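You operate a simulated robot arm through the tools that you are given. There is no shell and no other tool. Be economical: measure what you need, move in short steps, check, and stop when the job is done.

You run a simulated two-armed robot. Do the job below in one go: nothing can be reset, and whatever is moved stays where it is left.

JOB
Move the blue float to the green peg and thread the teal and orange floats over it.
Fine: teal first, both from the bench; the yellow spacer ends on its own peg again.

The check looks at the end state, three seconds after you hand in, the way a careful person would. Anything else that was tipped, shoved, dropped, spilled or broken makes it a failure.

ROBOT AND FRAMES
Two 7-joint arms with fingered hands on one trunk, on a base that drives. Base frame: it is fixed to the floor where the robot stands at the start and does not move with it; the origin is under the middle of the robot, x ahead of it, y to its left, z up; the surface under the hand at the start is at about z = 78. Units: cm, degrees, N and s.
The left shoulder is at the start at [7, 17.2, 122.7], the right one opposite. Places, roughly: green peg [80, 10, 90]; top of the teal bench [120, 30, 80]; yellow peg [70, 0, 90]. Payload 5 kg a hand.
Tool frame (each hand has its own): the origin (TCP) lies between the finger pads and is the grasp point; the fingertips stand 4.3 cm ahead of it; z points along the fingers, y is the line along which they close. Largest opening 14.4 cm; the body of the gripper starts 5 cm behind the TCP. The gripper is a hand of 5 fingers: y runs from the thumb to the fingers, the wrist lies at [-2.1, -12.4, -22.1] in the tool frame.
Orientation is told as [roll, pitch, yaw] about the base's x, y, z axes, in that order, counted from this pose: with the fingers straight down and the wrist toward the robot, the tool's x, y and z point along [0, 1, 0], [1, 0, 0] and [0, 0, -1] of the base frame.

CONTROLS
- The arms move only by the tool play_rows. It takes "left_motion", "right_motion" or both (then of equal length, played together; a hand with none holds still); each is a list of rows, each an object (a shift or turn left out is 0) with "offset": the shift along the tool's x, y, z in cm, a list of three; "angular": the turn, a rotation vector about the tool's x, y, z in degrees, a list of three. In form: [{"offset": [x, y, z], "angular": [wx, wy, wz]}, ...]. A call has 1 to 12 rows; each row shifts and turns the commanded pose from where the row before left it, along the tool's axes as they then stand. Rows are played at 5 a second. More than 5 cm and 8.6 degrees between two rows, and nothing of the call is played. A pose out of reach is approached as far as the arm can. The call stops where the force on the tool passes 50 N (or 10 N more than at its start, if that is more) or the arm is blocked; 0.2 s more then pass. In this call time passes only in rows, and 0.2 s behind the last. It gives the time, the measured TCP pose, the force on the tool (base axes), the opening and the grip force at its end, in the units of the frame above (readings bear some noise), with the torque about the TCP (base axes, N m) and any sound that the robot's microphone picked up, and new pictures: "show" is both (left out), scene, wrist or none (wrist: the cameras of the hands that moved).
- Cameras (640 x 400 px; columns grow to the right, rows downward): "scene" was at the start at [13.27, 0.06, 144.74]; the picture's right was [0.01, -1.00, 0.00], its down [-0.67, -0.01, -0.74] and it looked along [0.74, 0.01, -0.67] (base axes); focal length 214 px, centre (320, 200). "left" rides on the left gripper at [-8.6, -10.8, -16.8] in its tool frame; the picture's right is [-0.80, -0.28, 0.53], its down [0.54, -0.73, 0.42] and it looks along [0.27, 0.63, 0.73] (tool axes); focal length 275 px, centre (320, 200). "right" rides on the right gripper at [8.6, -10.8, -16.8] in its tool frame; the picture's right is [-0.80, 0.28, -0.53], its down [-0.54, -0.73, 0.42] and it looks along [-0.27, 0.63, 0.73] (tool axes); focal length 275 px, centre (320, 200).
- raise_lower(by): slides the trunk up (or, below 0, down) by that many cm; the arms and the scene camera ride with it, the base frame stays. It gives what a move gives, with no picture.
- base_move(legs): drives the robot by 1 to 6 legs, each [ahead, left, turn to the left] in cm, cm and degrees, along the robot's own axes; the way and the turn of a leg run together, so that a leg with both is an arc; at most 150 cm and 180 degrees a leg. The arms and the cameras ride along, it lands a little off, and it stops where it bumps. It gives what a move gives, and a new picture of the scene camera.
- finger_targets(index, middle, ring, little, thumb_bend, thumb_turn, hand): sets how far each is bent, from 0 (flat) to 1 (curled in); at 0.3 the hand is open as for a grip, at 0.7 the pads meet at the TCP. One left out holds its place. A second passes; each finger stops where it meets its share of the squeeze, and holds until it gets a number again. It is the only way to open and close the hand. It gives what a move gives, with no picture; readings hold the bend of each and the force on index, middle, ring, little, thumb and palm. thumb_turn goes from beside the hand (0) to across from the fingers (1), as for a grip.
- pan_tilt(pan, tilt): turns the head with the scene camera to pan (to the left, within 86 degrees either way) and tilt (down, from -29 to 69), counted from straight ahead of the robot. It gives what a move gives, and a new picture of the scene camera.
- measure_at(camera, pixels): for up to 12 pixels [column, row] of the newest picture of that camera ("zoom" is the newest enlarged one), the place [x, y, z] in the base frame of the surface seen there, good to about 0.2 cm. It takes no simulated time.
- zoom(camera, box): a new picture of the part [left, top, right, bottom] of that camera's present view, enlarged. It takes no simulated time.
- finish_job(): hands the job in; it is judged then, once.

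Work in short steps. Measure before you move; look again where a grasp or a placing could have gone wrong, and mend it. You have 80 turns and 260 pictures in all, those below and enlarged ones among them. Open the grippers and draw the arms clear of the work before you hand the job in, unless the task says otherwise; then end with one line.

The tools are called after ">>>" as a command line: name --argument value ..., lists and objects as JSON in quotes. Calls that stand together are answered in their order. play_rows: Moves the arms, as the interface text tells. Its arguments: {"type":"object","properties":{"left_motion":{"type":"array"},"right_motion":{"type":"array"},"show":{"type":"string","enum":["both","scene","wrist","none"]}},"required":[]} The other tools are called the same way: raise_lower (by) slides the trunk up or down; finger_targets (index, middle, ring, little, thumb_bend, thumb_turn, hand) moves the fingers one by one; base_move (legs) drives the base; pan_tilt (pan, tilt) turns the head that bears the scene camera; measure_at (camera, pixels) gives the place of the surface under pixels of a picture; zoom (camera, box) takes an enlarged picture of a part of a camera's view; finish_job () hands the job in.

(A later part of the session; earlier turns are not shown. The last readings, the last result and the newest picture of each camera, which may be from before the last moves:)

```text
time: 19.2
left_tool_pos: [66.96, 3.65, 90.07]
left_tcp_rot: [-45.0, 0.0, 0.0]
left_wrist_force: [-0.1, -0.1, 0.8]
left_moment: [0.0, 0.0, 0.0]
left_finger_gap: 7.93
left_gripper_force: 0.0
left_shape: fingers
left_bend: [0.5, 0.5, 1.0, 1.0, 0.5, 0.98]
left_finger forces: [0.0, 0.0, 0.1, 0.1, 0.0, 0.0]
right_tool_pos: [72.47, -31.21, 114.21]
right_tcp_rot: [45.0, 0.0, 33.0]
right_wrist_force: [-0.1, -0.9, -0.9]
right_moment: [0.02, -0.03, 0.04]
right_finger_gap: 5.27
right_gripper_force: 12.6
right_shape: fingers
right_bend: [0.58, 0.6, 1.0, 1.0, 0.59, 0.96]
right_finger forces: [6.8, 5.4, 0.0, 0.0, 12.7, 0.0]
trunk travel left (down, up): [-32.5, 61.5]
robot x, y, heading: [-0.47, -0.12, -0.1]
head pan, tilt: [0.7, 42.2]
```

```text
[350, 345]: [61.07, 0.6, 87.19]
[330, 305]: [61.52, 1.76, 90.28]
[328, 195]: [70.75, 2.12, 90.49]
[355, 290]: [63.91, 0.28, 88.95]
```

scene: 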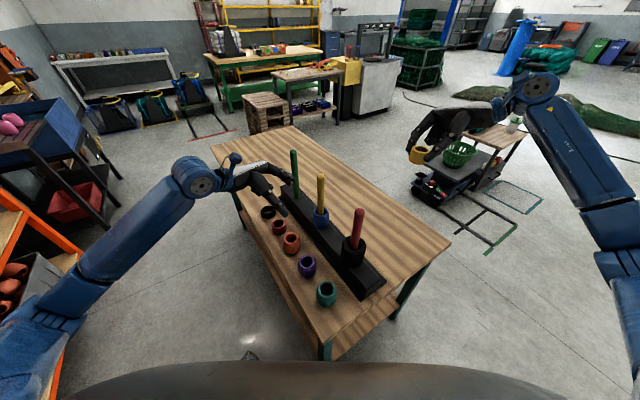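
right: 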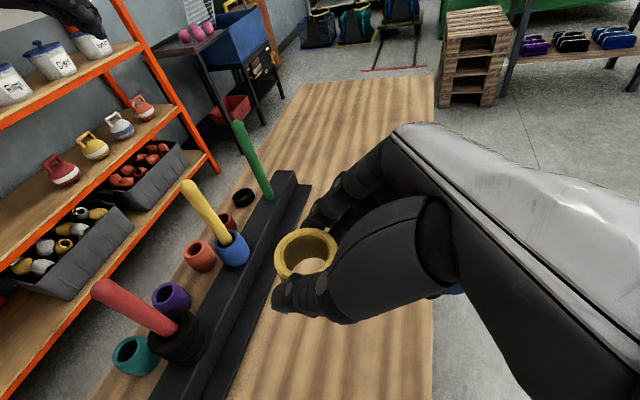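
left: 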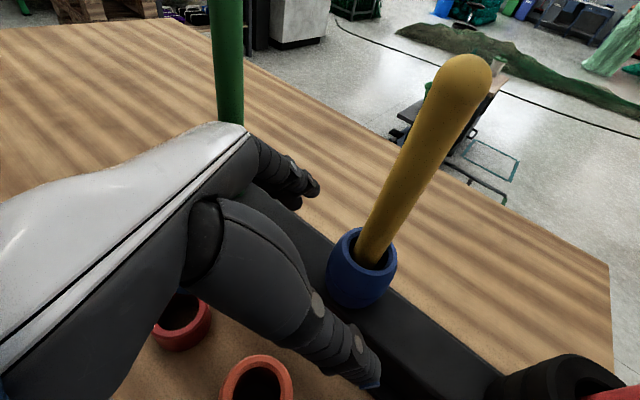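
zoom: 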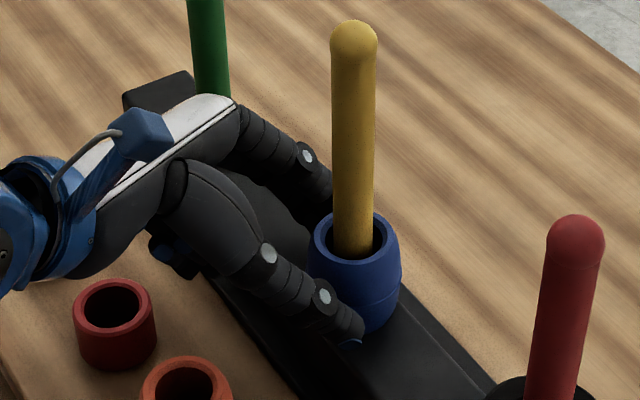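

Now free. Tips are at Y≈0.6, so I shift 0.9 cm horizontally inwards and close.

>>> play_rows --left_motion '[{"offset": [-0.64, 0, 0.64]}]' --show "none"

>>> finger_targets --hand "left" --index 0.66 --middle 0.66 --thumb_bend 0.66

>>> zoom --camera "scene" --box '[270, 170, 360, 240]'

```text
time: 19.6
left_tool_pos: [67.1, 2.82, 90.14]
left_tcp_rot: [-44.9, 0.0, 0.1]
left_wrist_force: [-0.2, 0.1, 0.7]
left_moment: [-0.02, 0.0, 0.01]
left_finger_gap: 7.92
left_gripper_force: 0.1
left_shape: fingers
left_bend: [0.5, 0.5, 1.0, 1.0, 0.5, 0.98]
left_finger forces: [0.1, 0.0, 0.1, 0.0, 0.1, 0.0]
right_tool_pos: [72.52, -31.18, 114.26]
right_tcp_rot: [45.0, -0.1, 33.0]
right_wrist_force: [0.5, -0.3, -1.0]
right_moment: [0.01, 0.03, -0.02]
right_finger_gap: 5.28
right_gripper_force: 12.8
right_shape: fingers
right_bend: [0.58, 0.6, 1.0, 1.0, 0.59, 0.96]
right_finger forces: [6.9, 5.4, 0.0, 0.0, 12.7, 0.0]
trunk travel left (down, up): [-32.5, 61.5]
robot x, y, heading: [-0.08, 0.1, 0.2]
head pan, tilt: [0.7, 42.2]
```

```text
time: 20.6
left_tool_pos: [67.18, 2.76, 90.27]
left_tcp_rot: [-44.9, -0.1, 0.1]
left_wrist_force: [0.2, 0.2, -0.1]
left_moment: [0.01, -0.01, 0.0]
left_finger_gap: 5.77
left_gripper_force: 15.6
left_shape: fingers
left_bend: [0.58, 0.59, 1.0, 1.0, 0.56, 0.96]
left_finger forces: [7.6, 7.2, 0.0, 0.0, 15.5, 0.0]
right_tool_pos: [72.46, -31.09, 114.2]
right_tcp_rot: [45.0, 0.0, 32.9]
right_wrist_force: [-0.4, 0.8, -0.2]
right_moment: [-0.02, 0.01, -0.03]
right_finger_gap: 5.23
right_gripper_force: 12.9
right_shape: fingers
right_bend: [0.58, 0.6, 1.0, 1.0, 0.59, 0.96]
right_finger forces: [6.8, 5.5, 0.0, 0.0, 12.6, 0.0]
trunk travel left (down, up): [-32.5, 61.5]
robot x, y, heading: [-0.1, -0.23, 0.1]
head pan, tilt: [0.7, 42.2]
```

```text
5.71 times, centred on (315, 205) of scene
```

zoom: 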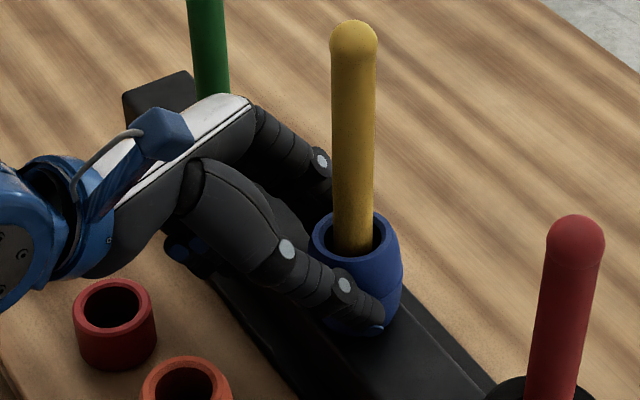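

Solid grip with no net force. Lift 24.5 cm straight up off the yellow peg.

>>> play_rows --left_motion '[{"offset": [-1.41, 0, -1.41]}, {"offset": [-2.83, 0, -2.83]}, {"offset": [-2.83, 0, -2.83]}, {"offset": [-2.83, 0, -2.83]}, {"offset": [-2.83, 0, -2.83]}, {"offset": [-2.83, 0, -2.83]}, {"offset": [-1.8, 0, -1.8]}]' --show "both"

>>> zoom --camera "scene" --box '[250, 110, 370, 210]'

```text
time: 22.2
left_tool_pos: [66.9, 2.89, 114.55]
left_tcp_rot: [-45.0, 0.0, 0.1]
left_wrist_force: [-0.8, -0.7, -0.9]
left_moment: [0.0, -0.03, 0.02]
left_finger_gap: 5.75
left_gripper_force: 14.7
left_shape: fingers
left_bend: [0.58, 0.59, 1.0, 1.0, 0.56, 0.96]
left_finger forces: [7.6, 7.1, 0.0, 0.1, 15.3, 0.0]
right_tool_pos: [72.48, -31.25, 114.21]
right_tcp_rot: [45.0, 0.0, 33.1]
right_wrist_force: [0.3, 0.6, -0.7]
right_moment: [-0.03, 0.04, -0.05]
right_finger_gap: 5.28
right_gripper_force: 11.9
right_shape: fingers
right_bend: [0.58, 0.6, 1.0, 1.0, 0.59, 0.96]
right_finger forces: [6.8, 5.4, 0.0, 0.0, 12.7, 0.1]
trunk travel left (down, up): [-32.5, 61.5]
robot x, y, heading: [-0.13, 0.17, -0.2]
head pan, tilt: [0.7, 42.2]
```

scene: 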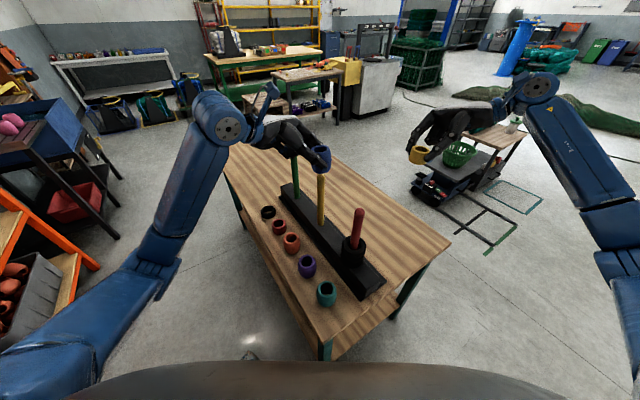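
left: 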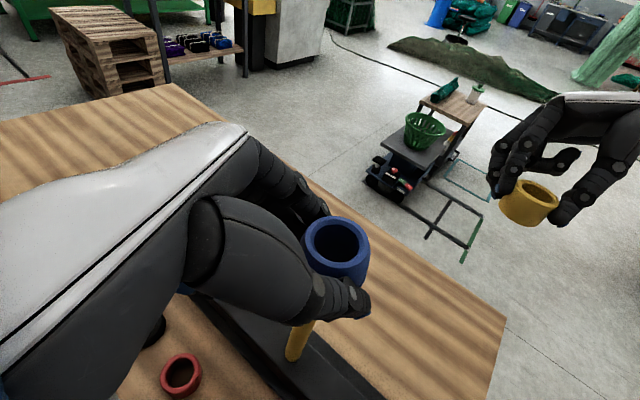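

```text
4.00 times, centred on (310, 160) of scene
```

zoom: 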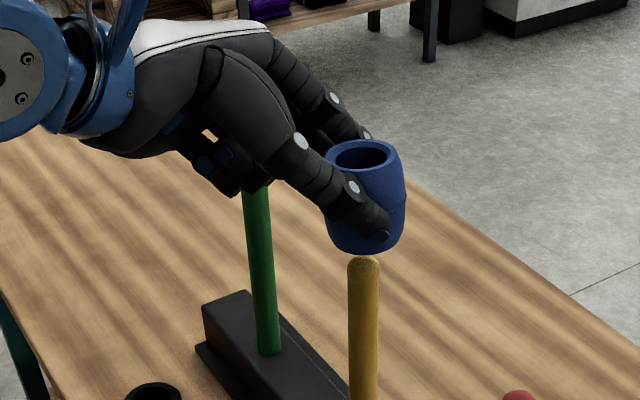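

Blue is free of the peg. Measure its rim for centre and tilt.

>>> measure_at --camera "zoom" --pixels '[[330, 158], [395, 158], [365, 141], [362, 170], [393, 235], [345, 247], [365, 257]]'

```text
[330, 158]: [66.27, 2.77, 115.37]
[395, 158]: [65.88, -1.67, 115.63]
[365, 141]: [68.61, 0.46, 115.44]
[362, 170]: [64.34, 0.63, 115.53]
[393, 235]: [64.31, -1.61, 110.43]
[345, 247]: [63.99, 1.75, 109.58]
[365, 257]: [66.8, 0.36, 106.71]
```

Blue rim centre (66.45,0.5), level, bottom ≈109. Move it (+15.25, +9.9) over the green peg.

>>> play_rows --left_motion '[{"offset": [1.4, 3.05, -1.4]}, {"offset": [1.4, 3.05, -1.4]}, {"offset": [1.4, 3.05, -1.4]}, {"offset": [1.4, 3.05, -1.4]}, {"offset": [1.4, 3.05, -1.4]}]' --show "wrist"

>>> zoom --camera "scene" --box '[240, 110, 350, 200]'

```text
time: 23.4
left_tool_pos: [82.35, 12.71, 114.48]
left_tcp_rot: [-45.0, 0.1, 0.1]
left_wrist_force: [-0.3, 0.2, -0.8]
left_moment: [-0.06, 0.01, -0.05]
left_finger_gap: 5.74
left_gripper_force: 15.3
left_shape: fingers
left_bend: [0.58, 0.59, 1.0, 1.0, 0.56, 0.96]
left_finger forces: [7.7, 7.0, 0.0, 0.0, 15.3, 0.0]
right_tool_pos: [72.44, -31.22, 114.2]
right_tcp_rot: [45.0, 0.1, 33.1]
right_wrist_force: [0.5, 0.8, -0.8]
right_moment: [-0.01, -0.01, -0.03]
right_finger_gap: 5.29
right_gripper_force: 12.4
right_shape: fingers
right_bend: [0.58, 0.6, 1.0, 1.0, 0.59, 0.96]
right_finger forces: [6.9, 5.4, 0.1, 0.1, 12.7, 0.0]
trunk travel left (down, up): [-32.5, 61.5]
robot x, y, heading: [-0.16, 0.1, 0.2]
head pan, tilt: [0.7, 42.2]
```

left: 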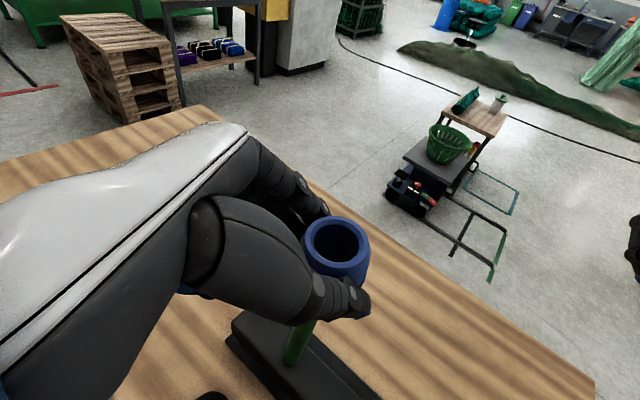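

```text
4.44 times, centred on (295, 155) of scene
```

zoom: 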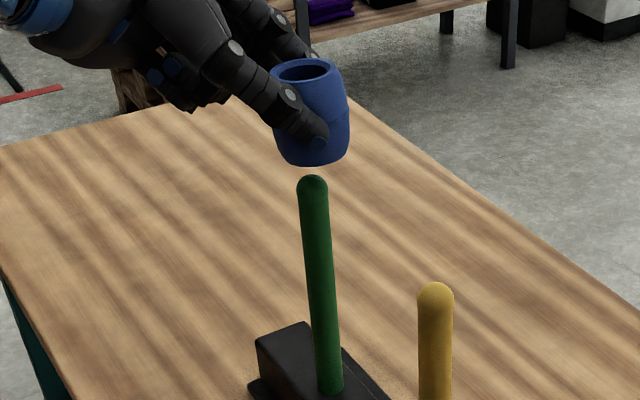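

Blue hovers over the green peg; checking relative centres.

>>> measure_at --camera "zoom" --pixels '[[312, 177], [302, 200], [325, 200], [315, 200], [302, 60], [302, 81], [275, 72], [333, 72], [310, 162]]'

```text
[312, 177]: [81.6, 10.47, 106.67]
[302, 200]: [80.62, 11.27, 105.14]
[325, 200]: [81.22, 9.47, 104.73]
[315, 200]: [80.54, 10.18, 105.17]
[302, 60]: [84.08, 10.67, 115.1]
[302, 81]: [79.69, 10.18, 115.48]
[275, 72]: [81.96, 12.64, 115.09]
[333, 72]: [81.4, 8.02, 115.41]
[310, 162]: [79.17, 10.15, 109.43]
```

Centres agree within 0.2 cm. Lower 20 cm.

>>> play_rows --left_motion '[{"offset": [2.12, -0.1, 2.12]}, {"offset": [2.83, 0, 2.83]}, {"offset": [2.83, 0, 2.83]}, {"offset": [2.83, 0, 2.83]}, {"offset": [2.83, 0, 2.83]}, {"offset": [0.7, 0, 0.7]}]' --show "none"

>>> zoom --camera "scene" --box '[240, 130, 350, 220]'

```text
time: 24.8
left_tool_pos: [82.52, 12.75, 94.82]
left_tcp_rot: [-45.0, 0.0, 0.0]
left_wrist_force: [0.3, 0.7, -0.4]
left_moment: [0.0, 0.0, -0.05]
left_finger_gap: 5.74
left_gripper_force: 14.5
left_shape: fingers
left_bend: [0.58, 0.59, 1.0, 1.0, 0.56, 0.96]
left_finger forces: [7.7, 7.2, 0.0, 0.1, 15.3, 0.1]
right_tool_pos: [72.46, -31.26, 114.18]
right_tcp_rot: [45.0, -0.1, 33.1]
right_wrist_force: [-0.5, -0.1, 0.1]
right_moment: [-0.04, -0.02, 0.02]
right_finger_gap: 5.24
right_gripper_force: 12.4
right_shape: fingers
right_bend: [0.58, 0.6, 1.0, 1.0, 0.59, 0.96]
right_finger forces: [6.8, 5.5, 0.0, 0.1, 12.7, 0.0]
trunk travel left (down, up): [-32.5, 61.5]
robot x, y, heading: [-0.04, 0.17, 0.0]
head pan, tilt: [0.7, 42.2]
```

```text
4.44 times, centred on (295, 175) of scene
```

zoom: 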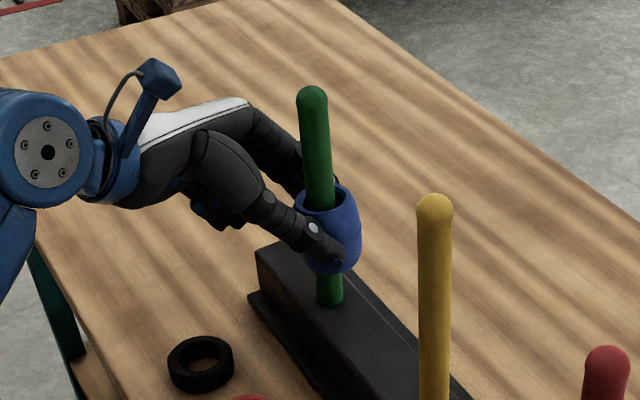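

Threaded freely, no contact force. Lower the remaining ~4.5 cm gently.

>>> play_rows --left_motion '[{"offset": [1.4, 0, 1.4]}, {"offset": [1.06, 0, 1.06]}, {"offset": [0.42, 0, 0.42]}, {"offset": [0.25, 0, 0.25]}]' --show "none"

>>> zoom --camera "scene" --box '[240, 130, 350, 220]'

```text
time: 25.8
left_tool_pos: [82.23, 12.57, 90.15]
left_tcp_rot: [-45.0, 0.0, 0.0]
left_wrist_force: [0.0, 0.6, 0.2]
left_moment: [-0.01, 0.0, -0.01]
left_finger_gap: 5.76
left_gripper_force: 15.0
left_shape: fingers
left_bend: [0.58, 0.59, 1.0, 1.0, 0.56, 0.96]
left_finger forces: [7.7, 7.2, 0.0, 0.0, 15.2, 0.0]
right_tool_pos: [72.66, -31.18, 114.2]
right_tcp_rot: [45.0, 0.0, 33.0]
right_wrist_force: [-0.5, -0.6, -0.6]
right_moment: [-0.03, -0.02, 0.0]
right_finger_gap: 5.25
right_gripper_force: 12.2
right_shape: fingers
right_bend: [0.58, 0.6, 1.0, 1.0, 0.59, 0.96]
right_finger forces: [6.8, 5.4, 0.1, 0.1, 12.8, 0.0]
trunk travel left (down, up): [-32.5, 61.5]
robot x, y, heading: [0.33, 0.17, 0.1]
head pan, tilt: [0.7, 42.2]
```

```text
4.44 times, centred on (295, 175) of scene
```

zoom: 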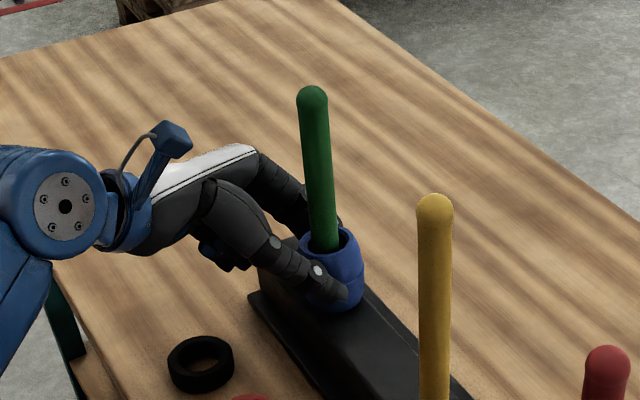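

At grasp height. Release to 0.5 and withdraw along the finger axis.

>>> finger_targets --hand "left" --index 0.48 --middle 0.48 --thumb_bend 0.48

>>> play_rows --left_motion '[{"offset": [0, 0, -1.5]}, {"offset": [0, 0, -3.5]}, {"offset": [0, 0, -4.5]}, {"offset": [0, 0, -4.5]}, {"offset": [0, 0, -4.5]}]' --show "scene"

>>> zoom --camera "scene" --box '[240, 130, 350, 220]'

```text
time: 26.8
left_tool_pos: [82.19, 12.65, 90.21]
left_tcp_rot: [-44.9, 0.0, 0.0]
left_wrist_force: [0.0, 0.3, 0.4]
left_moment: [0.0, -0.02, 0.01]
left_finger_gap: 8.55
left_gripper_force: 0.1
left_shape: fingers
left_bend: [0.48, 0.48, 1.0, 1.0, 0.48, 0.97]
left_finger forces: [0.1, 0.1, 0.0, 0.0, 0.0, 0.1]
right_tool_pos: [72.5, -31.07, 114.11]
right_tcp_rot: [45.0, 0.0, 33.0]
right_wrist_force: [0.8, 0.1, -0.4]
right_moment: [-0.03, 0.02, -0.01]
right_finger_gap: 5.24
right_gripper_force: 12.0
right_shape: fingers
right_bend: [0.58, 0.6, 1.0, 1.0, 0.59, 0.96]
right_finger forces: [6.8, 5.4, 0.1, 0.1, 12.7, 0.0]
trunk travel left (down, up): [-32.5, 61.5]
robot x, y, heading: [-0.14, -0.01, -0.0]
head pan, tilt: [0.7, 42.2]
```

```text
time: 28.0
left_tool_pos: [81.66, 26.26, 103.02]
left_tcp_rot: [-45.0, 0.0, 0.0]
left_wrist_force: [0.3, -0.4, -0.4]
left_moment: [-0.03, 0.03, 0.0]
left_finger_gap: 8.53
left_gripper_force: 0.1
left_shape: fingers
left_bend: [0.48, 0.48, 1.0, 1.0, 0.48, 0.97]
left_finger forces: [0.0, 0.0, 0.0, 0.0, 0.1, 0.0]
right_tool_pos: [72.35, -31.18, 114.36]
right_tcp_rot: [45.0, 0.0, 33.0]
right_wrist_force: [-0.7, 0.5, 0.4]
right_moment: [-0.02, -0.03, -0.05]
right_finger_gap: 5.26
right_gripper_force: 12.5
right_shape: fingers
right_bend: [0.58, 0.6, 1.0, 1.0, 0.59, 0.96]
right_finger forces: [6.8, 5.4, 0.1, 0.0, 12.6, 0.1]
trunk travel left (down, up): [-32.5, 61.5]
robot x, y, heading: [0.17, 0.4, 0.3]
head pan, tilt: [0.7, 42.2]
```

scene: 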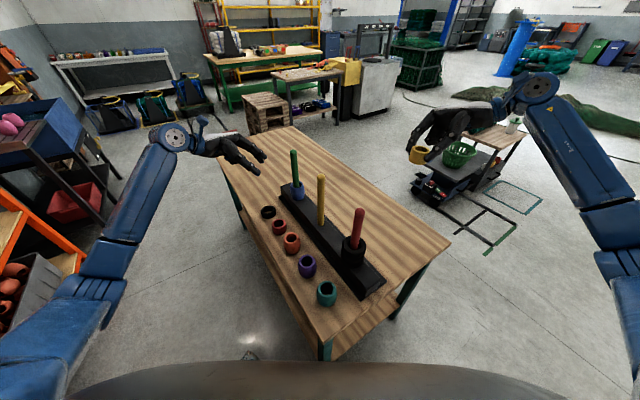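

```text
4.44 times, centred on (295, 175) of scene
```

zoom: 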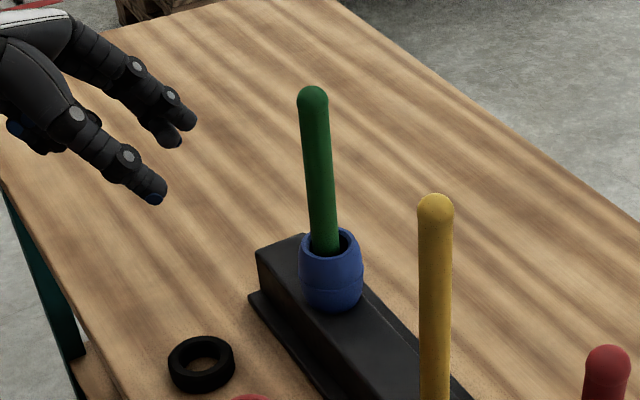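

Blue sits properly on the green peg. Now return yellow to its own peg with the right hand by retracing.

>>> play_rows --right_motion '[{"offset": [3.2, 2, 3.2]}, {"offset": [3.2, 2, 3.2]}, {"offset": [3.2, 2, 3.2]}, {"offset": [3.2, 2, 3.2]}, {"offset": [3.2, 2, 3.2]}, {"offset": [3.2, 2, 3.2]}]' --show "wrist"

>>> zoom --camera "scene" --box '[280, 120, 380, 200]'

```text
time: 29.4
left_tool_pos: [81.7, 26.28, 103.02]
left_tcp_rot: [-45.0, 0.0, 0.0]
left_wrist_force: [0.0, 0.0, -0.4]
left_moment: [-0.04, -0.01, -0.03]
left_finger_gap: 8.53
left_gripper_force: 0.0
left_shape: fingers
left_bend: [0.48, 0.48, 1.0, 1.0, 0.48, 0.97]
left_finger forces: [0.0, 0.0, 0.0, 0.0, 0.1, 0.0]
right_tool_pos: [67.83, -1.45, 113.91]
right_tcp_rot: [45.0, 0.2, 32.9]
right_wrist_force: [0.5, 0.4, -1.0]
right_moment: [0.0, -0.02, -0.02]
right_finger_gap: 5.23
right_gripper_force: 12.6
right_shape: fingers
right_bend: [0.58, 0.6, 1.0, 1.0, 0.59, 0.96]
right_finger forces: [6.6, 5.4, 0.0, 0.0, 12.4, 0.1]
trunk travel left (down, up): [-32.5, 61.5]
robot x, y, heading: [-0.4, 0.32, -0.1]
head pan, tilt: [0.7, 42.2]
```

right: 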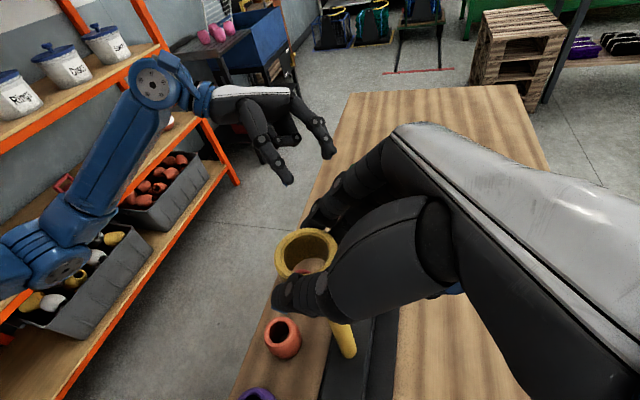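

```text
5.00 times, centred on (330, 160) of scene
```

zoom: 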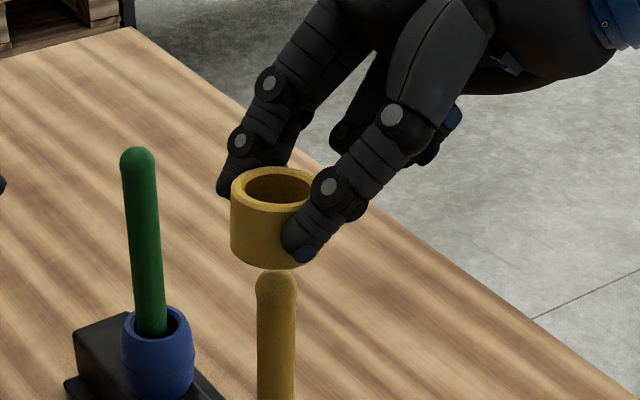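

>>> measure_at --camera "zoom" --pixels '[[236, 187], [276, 171], [274, 206], [310, 178], [276, 274], [258, 300], [293, 300], [276, 300], [260, 262]]'

```text
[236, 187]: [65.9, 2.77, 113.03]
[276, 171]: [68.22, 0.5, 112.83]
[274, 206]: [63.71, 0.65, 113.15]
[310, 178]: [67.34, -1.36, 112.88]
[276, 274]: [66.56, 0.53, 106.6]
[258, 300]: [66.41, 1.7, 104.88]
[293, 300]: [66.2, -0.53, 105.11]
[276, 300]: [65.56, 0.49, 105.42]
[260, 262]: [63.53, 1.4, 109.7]
```

Yellow's rim centre is (66.0,0.55) against peg (66.7,0.5): shift +0.6 in x, then lower 23.5 cm.

>>> play_rows --right_motion '[{"offset": [-0.23, 0.5, -0.23]}, {"offset": [-2.83, 0, 2.83]}, {"offset": [-2.83, 0, 2.83]}, {"offset": [-2.83, 0, 2.83]}, {"offset": [-2.83, 0, 2.83]}, {"offset": [-2.83, 0, 2.83]}, {"offset": [-2.47, 0, 2.47]}]' --show "none"

>>> zoom --camera "scene" --box '[280, 160, 370, 235]'

```text
time: 31.0
left_tool_pos: [81.85, 26.05, 103.08]
left_tcp_rot: [-44.9, 0.0, 0.1]
left_wrist_force: [0.4, 0.8, -0.6]
left_moment: [0.01, 0.06, 0.0]
left_finger_gap: 8.54
left_gripper_force: 0.0
left_shape: fingers
left_bend: [0.48, 0.48, 1.0, 1.0, 0.48, 0.97]
left_finger forces: [0.0, 0.0, 0.0, 0.0, 0.0, 0.0]
right_tool_pos: [68.66, -1.83, 90.32]
right_tcp_rot: [45.1, 0.0, 33.0]
right_wrist_force: [1.1, 0.6, -0.2]
right_moment: [0.01, -0.02, 0.0]
right_finger_gap: 5.23
right_gripper_force: 12.1
right_shape: fingers
right_bend: [0.58, 0.6, 1.0, 1.0, 0.59, 0.96]
right_finger forces: [6.8, 5.2, 0.0, 0.0, 12.4, 0.0]
trunk travel left (down, up): [-32.5, 61.5]
robot x, y, heading: [-0.17, 0.26, -0.0]
head pan, tilt: [0.7, 42.2]
```

```text
5.33 times, centred on (325, 198) of scene
```

zoom: 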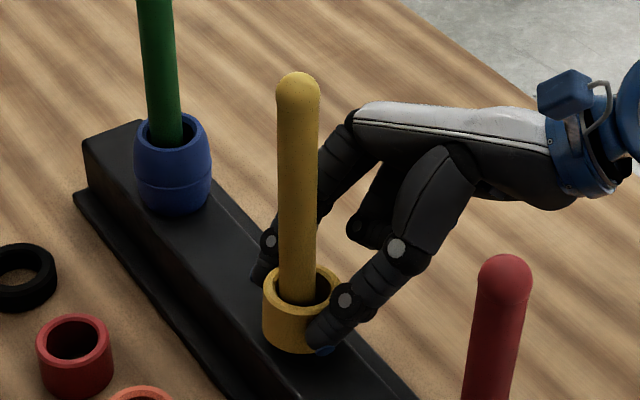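

Yellow threads freely; lower another 1.2 cm gently, watching the force.

>>> play_rows --right_motion '[{"offset": [-0.35, 0, 0.35]}, {"offset": [-0.3, 0, 0.3]}, {"offset": [-0.2, 0, 0.2]}]' --show "none"

>>> zoom --camera "scene" --box '[280, 160, 370, 235]'

>>> measure_at --camera "zoom" --pixels '[[285, 305], [285, 345], [320, 345], [268, 290]]'

```text
time: 31.8
left_tool_pos: [81.75, 26.09, 103.19]
left_tcp_rot: [-45.0, -0.1, 0.0]
left_wrist_force: [0.4, -0.4, -0.3]
left_moment: [0.02, 0.03, -0.02]
left_finger_gap: 8.52
left_gripper_force: 0.1
left_shape: fingers
left_bend: [0.48, 0.48, 1.0, 1.0, 0.48, 0.97]
left_finger forces: [0.1, 0.1, 0.0, 0.0, 0.0, 0.0]
right_tool_pos: [68.75, -1.67, 89.39]
right_tcp_rot: [45.2, -0.3, 32.9]
right_wrist_force: [3.4, -0.4, 14.8]
right_moment: [0.39, -0.38, -0.11]
right_finger_gap: 5.22
right_gripper_force: 21.6
right_shape: fingers
right_bend: [0.58, 0.59, 1.0, 1.0, 0.59, 0.96]
right_finger forces: [6.6, 22.3, 0.0, 0.0, 13.4, 0.0]
trunk travel left (down, up): [-32.5, 61.5]
robot x, y, heading: [0.1, -0.11, 0.1]
head pan, tilt: [0.7, 42.2]
```

```text
5.33 times, centred on (325, 198) of scene
```

zoom: 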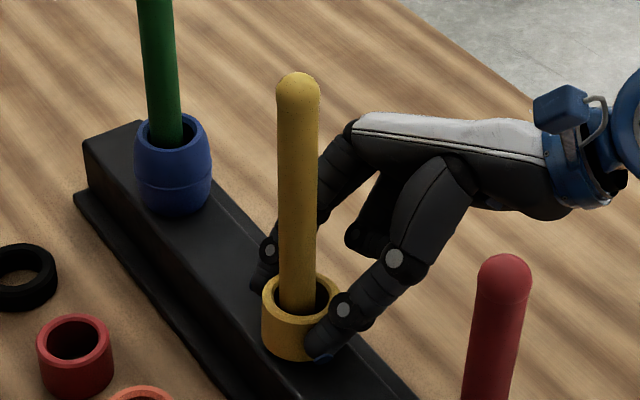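

```text
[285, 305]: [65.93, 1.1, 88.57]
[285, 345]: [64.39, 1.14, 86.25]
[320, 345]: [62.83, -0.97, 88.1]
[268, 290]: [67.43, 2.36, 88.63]
```

The middle finger touches the rack with yellow ~0.7 cm from seated. Raise 0.3 to relieve, then release so the ring settles.

>>> play_rows --right_motion '[{"offset": [0.22, 0, -0.22]}]' --show "none"

>>> finger_targets --hand "right" --index 0.52 --middle 0.52 --thumb_bend 0.52

>>> zoom --camera "scene" --box '[280, 160, 370, 235]'

>>> measure_at --camera "zoom" --pixels '[[285, 310], [270, 300], [265, 290], [320, 275]]'

```text
time: 32.2
left_tool_pos: [81.75, 26.21, 103.01]
left_tcp_rot: [-44.9, 0.1, 0.0]
left_wrist_force: [0.9, 0.7, -0.6]
left_moment: [-0.01, 0.01, -0.01]
left_finger_gap: 8.5
left_gripper_force: 0.1
left_shape: fingers
left_bend: [0.48, 0.48, 1.0, 1.0, 0.48, 0.97]
left_finger forces: [0.0, 0.1, 0.0, 0.0, 0.0, 0.0]
right_tool_pos: [68.66, -1.63, 89.49]
right_tcp_rot: [45.0, 0.1, 33.1]
right_wrist_force: [2.6, -0.9, 8.5]
right_moment: [0.27, -0.29, -0.12]
right_finger_gap: 5.25
right_gripper_force: 17.0
right_shape: fingers
right_bend: [0.58, 0.59, 1.0, 1.0, 0.59, 0.96]
right_finger forces: [7.2, 14.1, 0.0, 0.0, 12.4, 0.0]
trunk travel left (down, up): [-32.5, 61.5]
robot x, y, heading: [-0.05, -0.12, -0.1]
head pan, tilt: [0.7, 42.2]
```

```text
time: 33.2
left_tool_pos: [81.78, 26.21, 103.17]
left_tcp_rot: [-45.0, 0.0, 0.1]
left_wrist_force: [0.4, -0.7, 0.0]
left_moment: [-0.01, -0.01, -0.01]
left_finger_gap: 8.55
left_gripper_force: 0.1
left_shape: fingers
left_bend: [0.48, 0.48, 1.0, 1.0, 0.48, 0.97]
left_finger forces: [0.1, 0.0, 0.0, 0.1, 0.0, 0.0]
right_tool_pos: [68.58, -1.74, 89.32]
right_tcp_rot: [45.0, 0.0, 33.0]
right_wrist_force: [-1.1, -0.8, 2.6]
right_moment: [0.09, -0.01, 0.03]
right_finger_gap: 7.11
right_gripper_force: 0.9
right_shape: fingers
right_bend: [0.52, 0.53, 1.0, 1.0, 0.52, 0.97]
right_finger forces: [0.0, 2.2, 0.1, 0.0, 0.0, 0.1]
trunk travel left (down, up): [-32.5, 61.5]
robot x, y, heading: [-0.18, 0.22, 0.0]
head pan, tilt: [0.7, 42.2]
```

```text
5.33 times, centred on (325, 198) of scene
```

zoom: 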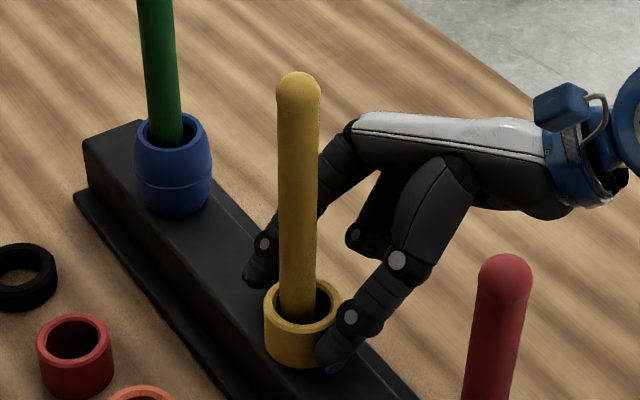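

```text
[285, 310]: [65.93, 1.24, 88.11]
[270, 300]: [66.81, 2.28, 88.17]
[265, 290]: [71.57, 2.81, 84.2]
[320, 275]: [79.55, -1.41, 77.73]
```

Yellow settled on its peg (top ≈88.1). Withdraw the right hand along its axis and park it to the right.

>>> play_rows --right_motion '[{"offset": [0.15, 0, -1.2]}, {"offset": [0, 0, -3.5]}, {"offset": [0, 0, -4.5]}, {"offset": [0, 0, -4.5]}, {"offset": [0, 0, -4.5]}, {"offset": [0, 0, -4.5]}, {"offset": [0, 0, -4.5]}, {"offset": [0, 0, -4.5]}]' --show "none"

>>> zoom --camera "scene" --box '[260, 130, 400, 310]'

```text
time: 35.0
left_tool_pos: [81.84, 26.16, 103.12]
left_tcp_rot: [-45.0, -0.1, 0.0]
left_wrist_force: [-0.6, 0.4, 0.2]
left_moment: [0.0, 0.0, 0.02]
left_finger_gap: 8.53
left_gripper_force: 0.0
left_shape: fingers
left_bend: [0.48, 0.48, 1.0, 1.0, 0.48, 0.97]
left_finger forces: [0.0, 0.1, 0.0, 0.1, 0.0, 0.0]
right_tool_pos: [80.63, -20.56, 111.9]
right_tcp_rot: [45.0, 0.0, 33.0]
right_wrist_force: [-1.2, -0.4, -0.7]
right_moment: [0.01, 0.03, 0.01]
right_finger_gap: 7.11
right_gripper_force: 0.0
right_shape: fingers
right_bend: [0.52, 0.52, 1.0, 1.0, 0.52, 0.97]
right_finger forces: [0.0, 0.1, 0.1, 0.1, 0.0, 0.0]
trunk travel left (down, up): [-32.5, 61.5]
robot x, y, heading: [0.31, 0.09, 0.1]
head pan, tilt: [0.7, 42.2]
```

```text
2.22 times, centred on (330, 220) of scene
```

zoom: 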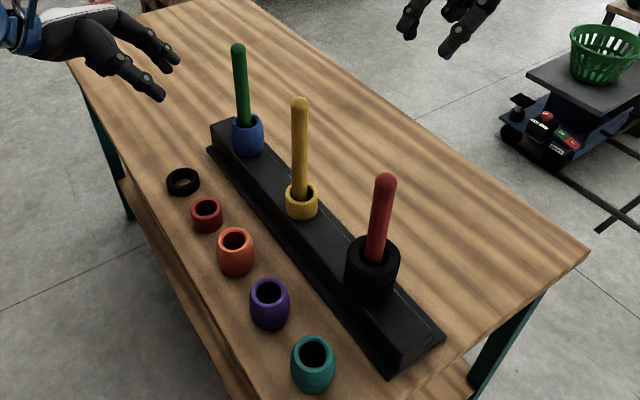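

Blue and yellow are both right. Teal at (41.6,−1.6) is too close, so I drive back 18 cm with arms high and clear.

>>> base_move --legs '[[-18, 0, 0]]'

>>> zoom --camera "scene" --box '[260, 130, 400, 260]'

```text
time: 36.5
left_tool_pos: [63.75, 25.99, 103.1]
left_tcp_rot: [-45.0, 0.0, -0.3]
left_wrist_force: [-0.6, -0.2, 1.0]
left_moment: [0.01, -0.01, 0.02]
left_finger_gap: 8.55
left_gripper_force: 0.1
left_shape: fingers
left_bend: [0.48, 0.48, 1.0, 1.0, 0.48, 0.97]
left_finger forces: [0.1, 0.1, 0.0, 0.0, 0.0, 0.0]
right_tool_pos: [62.44, -20.87, 112.03]
right_tcp_rot: [45.0, 0.0, 32.8]
right_wrist_force: [0.4, 0.3, 0.4]
right_moment: [-0.03, 0.01, -0.04]
right_finger_gap: 7.13
right_gripper_force: 0.1
right_shape: fingers
right_bend: [0.52, 0.52, 1.0, 1.0, 0.52, 0.97]
right_finger forces: [0.0, 0.0, 0.1, 0.0, 0.0, 0.1]
trunk travel left (down, up): [-32.5, 61.5]
robot x, y, heading: [-17.76, -0.17, -0.1]
head pan, tilt: [0.7, 42.2]
```

scene: 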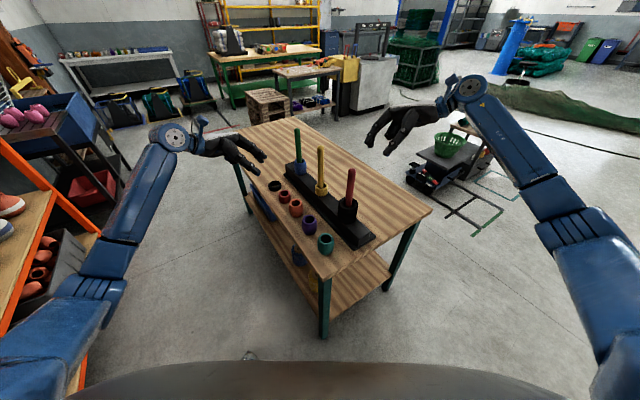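

```text
3.08 times, centred on (330, 195) of scene
```

zoom: 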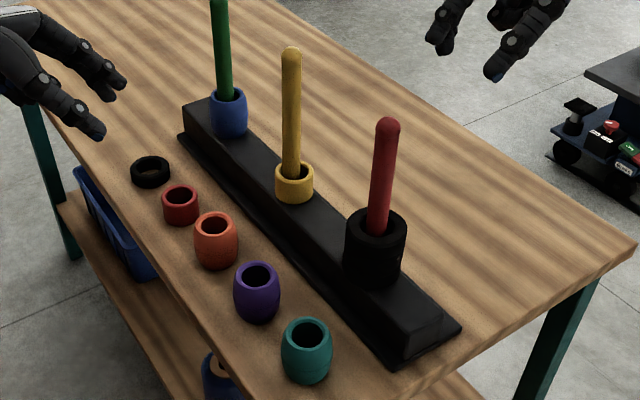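

Measure teal and its surroundings from here.

>>> measure_at --camera "zoom" --pixels '[[285, 337], [328, 337], [307, 320], [307, 350], [307, 370], [236, 285], [277, 285], [257, 263], [257, 296], [198, 232], [235, 232], [308, 390]]'

```text
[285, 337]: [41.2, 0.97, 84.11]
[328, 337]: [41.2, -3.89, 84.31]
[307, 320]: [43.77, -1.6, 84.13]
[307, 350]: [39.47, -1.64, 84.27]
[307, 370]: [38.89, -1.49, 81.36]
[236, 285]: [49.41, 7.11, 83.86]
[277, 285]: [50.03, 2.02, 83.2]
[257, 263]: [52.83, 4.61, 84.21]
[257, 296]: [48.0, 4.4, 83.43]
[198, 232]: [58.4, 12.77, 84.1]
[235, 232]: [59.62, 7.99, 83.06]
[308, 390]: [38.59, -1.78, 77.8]
```

I check where the curled ring/little fingers hang relative to the TCP, since purple (50.4,4.6) is close to the approach.

>>> zoom --camera "scene" --box '[170, 110, 290, 190]'

```text
5.00 times, centred on (230, 150) of scene
```

zoom: 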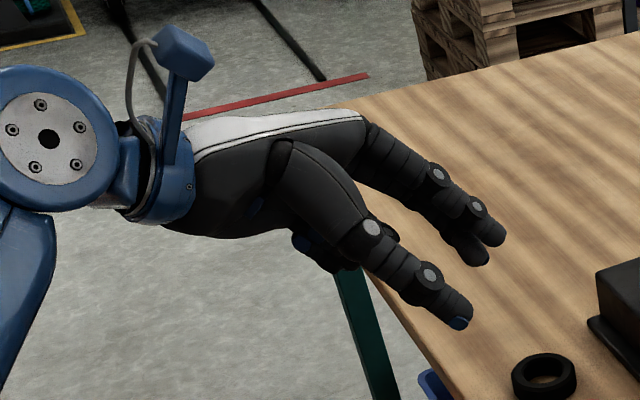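

>>> measure_at --camera "zoom" --pixels '[[305, 245], [335, 268], [350, 255], [440, 205], [487, 262], [500, 240], [460, 322], [320, 260]]'

```text
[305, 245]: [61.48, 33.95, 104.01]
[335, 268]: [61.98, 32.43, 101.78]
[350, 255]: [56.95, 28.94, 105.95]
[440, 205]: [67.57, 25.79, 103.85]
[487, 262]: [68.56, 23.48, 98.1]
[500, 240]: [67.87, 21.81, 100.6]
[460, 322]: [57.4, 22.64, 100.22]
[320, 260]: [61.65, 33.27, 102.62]
```

Neutral yaw would bring the middle finger within ~1 cm of purple. Instead I'll take teal with the hand yawed ~75° (hand toward the robot, fingers on the left side), so I back up and shift right a bit more first.

>>> base_move --legs '[[-10, -10, 0]]'

>>> play_rows --left_motion '[{"offset": [-2.83, 0, -2.83]}, {"offset": [-2.83, 0, -2.83]}, {"angular": [-5.89, 0, -5.89]}, {"angular": [-5.89, 0, -5.89]}, {"angular": [-5.89, 0, -5.89]}, {"angular": [-5.89, 0, -5.89]}, {"angular": [-5.89, 0, -5.89]}, {"angular": [-5.89, 0, -5.89]}, {"angular": [-5.89, 0, -5.89]}, {"angular": [-5.89, 0, -5.89]}, {"angular": [-5.89, 0, -5.89]}]'

```text
time: 37.9
left_tool_pos: [53.57, 15.9, 103.03]
left_tcp_rot: [-44.9, -0.1, -0.2]
left_wrist_force: [-0.7, 0.1, 0.1]
left_moment: [-0.01, 0.0, 0.01]
left_finger_gap: 8.51
left_gripper_force: 0.1
left_shape: fingers
left_bend: [0.48, 0.48, 1.0, 1.0, 0.48, 0.97]
left_finger forces: [0.0, 0.0, 0.0, 0.0, 0.1, 0.1]
right_tool_pos: [52.2, -30.97, 111.92]
right_tcp_rot: [45.0, -0.1, 32.7]
right_wrist_force: [0.1, 0.3, -0.1]
right_moment: [0.0, 0.01, 0.01]
right_finger_gap: 7.09
right_gripper_force: 0.0
right_shape: fingers
right_bend: [0.52, 0.52, 1.0, 1.0, 0.52, 0.97]
right_finger forces: [0.0, 0.1, 0.0, 0.0, 0.0, 0.1]
trunk travel left (down, up): [-32.5, 61.5]
robot x, y, heading: [-28.28, -9.89, -0.3]
head pan, tilt: [0.7, 42.2]
```

scene: 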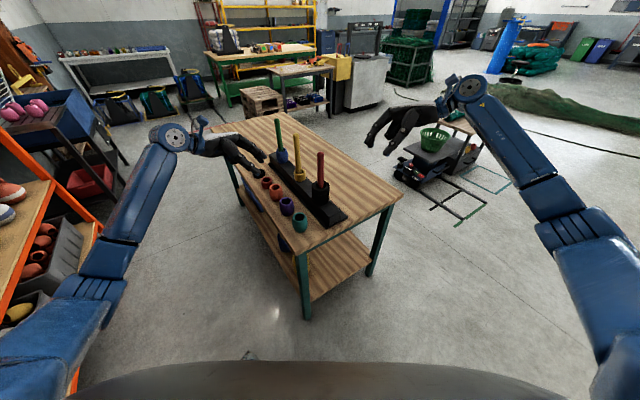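

```text
time: 40.3
left_tool_pos: [53.49, 15.67, 111.23]
left_tcp_rot: [-45.0, 0.0, 74.9]
left_wrist_force: [-0.5, -0.5, -0.1]
left_moment: [0.0, 0.01, 0.02]
left_finger_gap: 8.57
left_gripper_force: 0.0
left_shape: fingers
left_bend: [0.48, 0.48, 1.0, 1.0, 0.48, 0.97]
left_finger forces: [0.0, 0.0, 0.0, 0.0, 0.1, 0.0]
right_tool_pos: [52.15, -31.04, 111.94]
right_tcp_rot: [45.1, 0.0, 32.8]
right_wrist_force: [-0.3, 0.1, 0.5]
right_moment: [0.03, 0.03, -0.02]
right_finger_gap: 7.1
right_gripper_force: 0.1
right_shape: fingers
right_bend: [0.52, 0.52, 1.0, 1.0, 0.52, 0.97]
right_finger forces: [0.0, 0.0, 0.0, 0.0, 0.0, 0.0]
trunk travel left (down, up): [-32.5, 61.5]
robot x, y, heading: [-28.2, -10.23, -0.2]
head pan, tilt: [0.7, 42.2]
```

scene: 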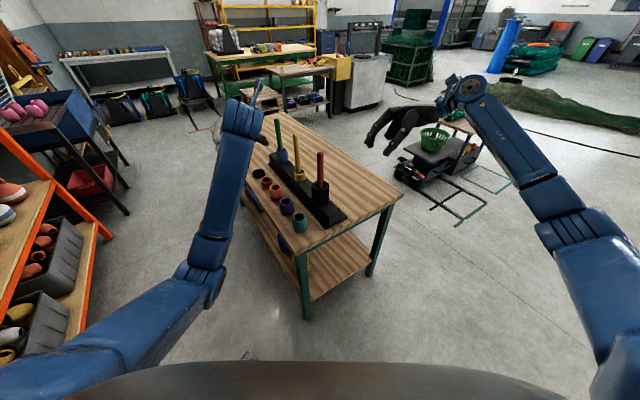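
left: 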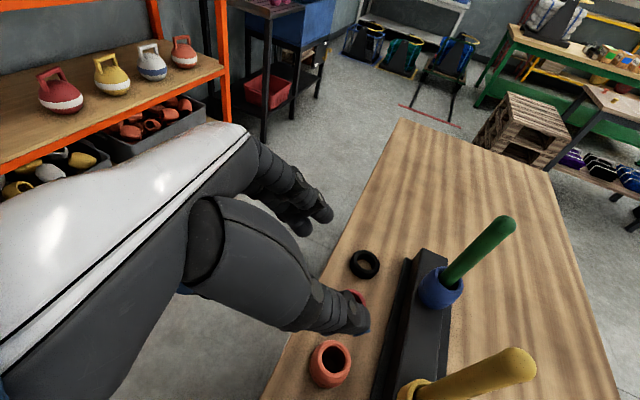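

Rotation reachable. Move the left hand to the standoff 15 cm behind teal on the robot side.

>>> play_rows --left_motion '[{"offset": [3.24, -2.405, -0.29]}, {"offset": [3.24, -2.405, -0.29]}, {"offset": [3.24, -2.405, -0.29]}, {"offset": [3.24, -2.405, -0.29]}, {"offset": [3.24, -2.405, -0.29]}, {"offset": [3.24, -2.405, -0.29]}, {"offset": [3.24, -2.405, -0.29]}, {"offset": [3.24, -2.405, -0.29]}]'

```text
time: 41.6
left_tool_pos: [41.23, 14.04, 111.87]
left_tcp_rot: [-54.4, -13.3, 79.6]
left_wrist_force: [-1.2, -0.1, -0.1]
left_moment: [0.01, -0.03, 0.0]
left_finger_gap: 8.59
left_gripper_force: 0.0
left_shape: fingers
left_bend: [0.48, 0.48, 1.0, 1.0, 0.48, 0.97]
left_finger forces: [0.0, 0.0, 0.0, 0.0, 0.0, 0.0]
right_tool_pos: [52.03, -30.94, 112.12]
right_tcp_rot: [45.1, 0.1, 32.9]
right_wrist_force: [0.5, -0.7, -1.0]
right_moment: [-0.02, -0.02, 0.01]
right_finger_gap: 7.11
right_gripper_force: 0.1
right_shape: fingers
right_bend: [0.52, 0.52, 1.0, 1.0, 0.52, 0.97]
right_finger forces: [0.0, 0.0, 0.0, 0.0, 0.1, 0.1]
trunk travel left (down, up): [-32.5, 61.5]
robot x, y, heading: [-28.38, -10.27, -0.4]
head pan, tilt: [0.7, 42.2]
stopped in row 6 (left hand): the arm was blocked; the commanded pose is now the measured one
```

scene: 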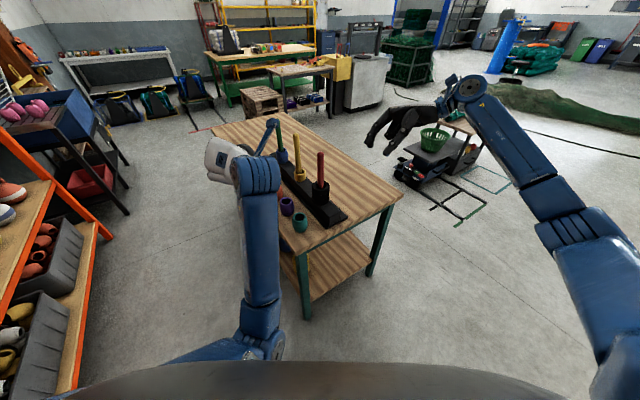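
left: 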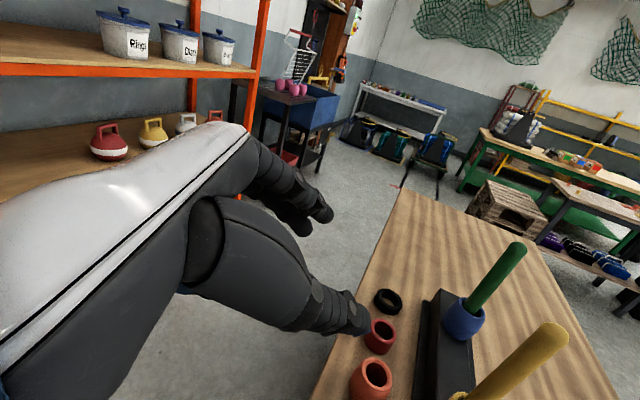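

The arm hit a joint limit from being folded too close. I drive the robot back another 22 cm, then straighten the hand pose.

>>> base_move --legs '[[-22, 0, 0]]'

>>> play_rows --left_motion '[{"offset": [-2, 0, 2]}, {"offset": [-2, 0, 2]}, {"angular": [6.08, 4.44, -3.6]}, {"angular": [6.08, 4.44, -3.6]}]' --show "wrist"

```text
time: 43.2
left_tool_pos: [19.19, 14.38, 111.72]
left_tcp_rot: [-54.4, -13.2, 79.9]
left_wrist_force: [0.2, 0.0, -0.5]
left_moment: [0.02, 0.02, -0.05]
left_finger_gap: 8.58
left_gripper_force: 0.0
left_shape: fingers
left_bend: [0.48, 0.48, 1.0, 1.0, 0.48, 0.97]
left_finger forces: [0.0, 0.0, 0.0, 0.0, 0.0, 0.0]
right_tool_pos: [30.25, -30.55, 111.99]
right_tcp_rot: [45.0, 0.0, 33.1]
right_wrist_force: [-0.8, -0.1, 0.5]
right_moment: [-0.02, -0.05, -0.04]
right_finger_gap: 7.09
right_gripper_force: 0.1
right_shape: fingers
right_bend: [0.52, 0.52, 1.0, 1.0, 0.52, 0.97]
right_finger forces: [0.0, 0.0, 0.0, 0.0, 0.0, 0.0]
trunk travel left (down, up): [-32.5, 61.5]
robot x, y, heading: [-50.63, -10.25, 0.2]
head pan, tilt: [0.7, 42.2]
```

scene: 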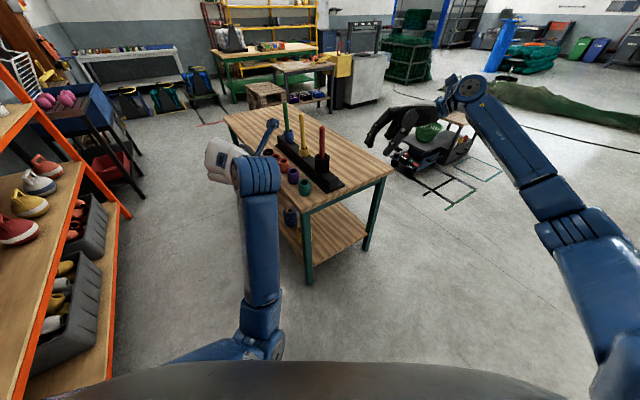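

```text
time: 44.0
left_tool_pos: [24.6, 20.22, 112.89]
left_tcp_rot: [-50.2, -18.0, 82.9]
left_wrist_force: [-0.4, 0.5, -0.6]
left_moment: [0.0, -0.02, -0.03]
left_finger_gap: 8.59
left_gripper_force: 0.0
left_shape: fingers
left_bend: [0.48, 0.48, 1.0, 1.0, 0.48, 0.98]
left_finger forces: [0.0, 0.1, 0.0, 0.1, 0.0, 0.0]
right_tool_pos: [30.39, -30.53, 111.96]
right_tcp_rot: [45.1, -0.1, 33.2]
right_wrist_force: [-0.8, -0.8, 0.6]
right_moment: [-0.03, -0.03, -0.02]
right_finger_gap: 7.12
right_gripper_force: 0.0
right_shape: fingers
right_bend: [0.52, 0.52, 1.0, 1.0, 0.52, 0.97]
right_finger forces: [0.1, 0.0, 0.1, 0.0, 0.1, 0.0]
trunk travel left (down, up): [-32.5, 61.5]
robot x, y, heading: [-50.22, -10.04, 0.3]
head pan, tilt: [0.7, 42.2]
stopped in row 3 (left hand): the arm was blocked; the commanded pose is now the measured one
```

left: 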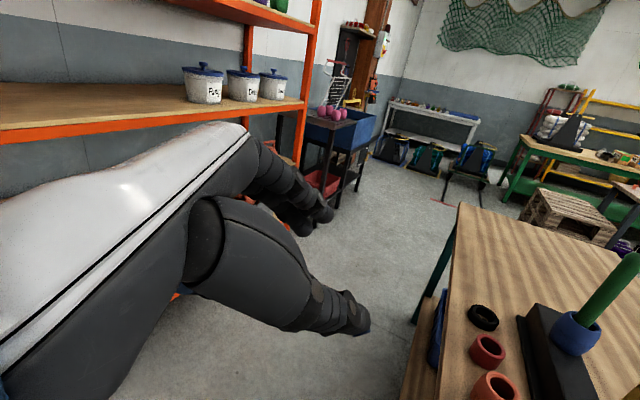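

The wrist joint is at its limit near the body. I extend forward (where this orientation worked before) and then re-straighten.

>>> play_rows --left_motion '[{"offset": [-3.2, 0.8, 3.2]}, {"offset": [-3.2, 0.8, 3.2]}, {"angular": [6, 1.32, -2.66]}, {"angular": [6, 1.32, -2.66]}, {"angular": [6, 1.32, -2.66]}]' --show "none"

```text
time: 45.4
left_tool_pos: [33.37, 24.87, 114.49]
left_tcp_rot: [-44.1, -3.1, 77.7]
left_wrist_force: [1.1, -0.1, -0.4]
left_moment: [-0.01, 0.01, -0.02]
left_finger_gap: 8.6
left_gripper_force: 0.1
left_shape: fingers
left_bend: [0.48, 0.48, 1.0, 1.0, 0.48, 0.98]
left_finger forces: [0.1, 0.1, 0.1, 0.1, 0.0, 0.0]
right_tool_pos: [30.31, -30.48, 111.89]
right_tcp_rot: [45.0, 0.0, 33.1]
right_wrist_force: [-1.0, -0.8, -0.5]
right_moment: [0.02, -0.02, 0.0]
right_finger_gap: 7.09
right_gripper_force: 0.1
right_shape: fingers
right_bend: [0.52, 0.52, 1.0, 1.0, 0.52, 0.97]
right_finger forces: [0.1, 0.0, 0.0, 0.1, 0.0, 0.0]
trunk travel left (down, up): [-32.5, 61.5]
robot x, y, heading: [-50.4, -9.57, -0.0]
head pan, tilt: [0.7, 42.2]
stopped in row 5 (left hand): the arm was blocked; the commanded pose is now the measured one
```

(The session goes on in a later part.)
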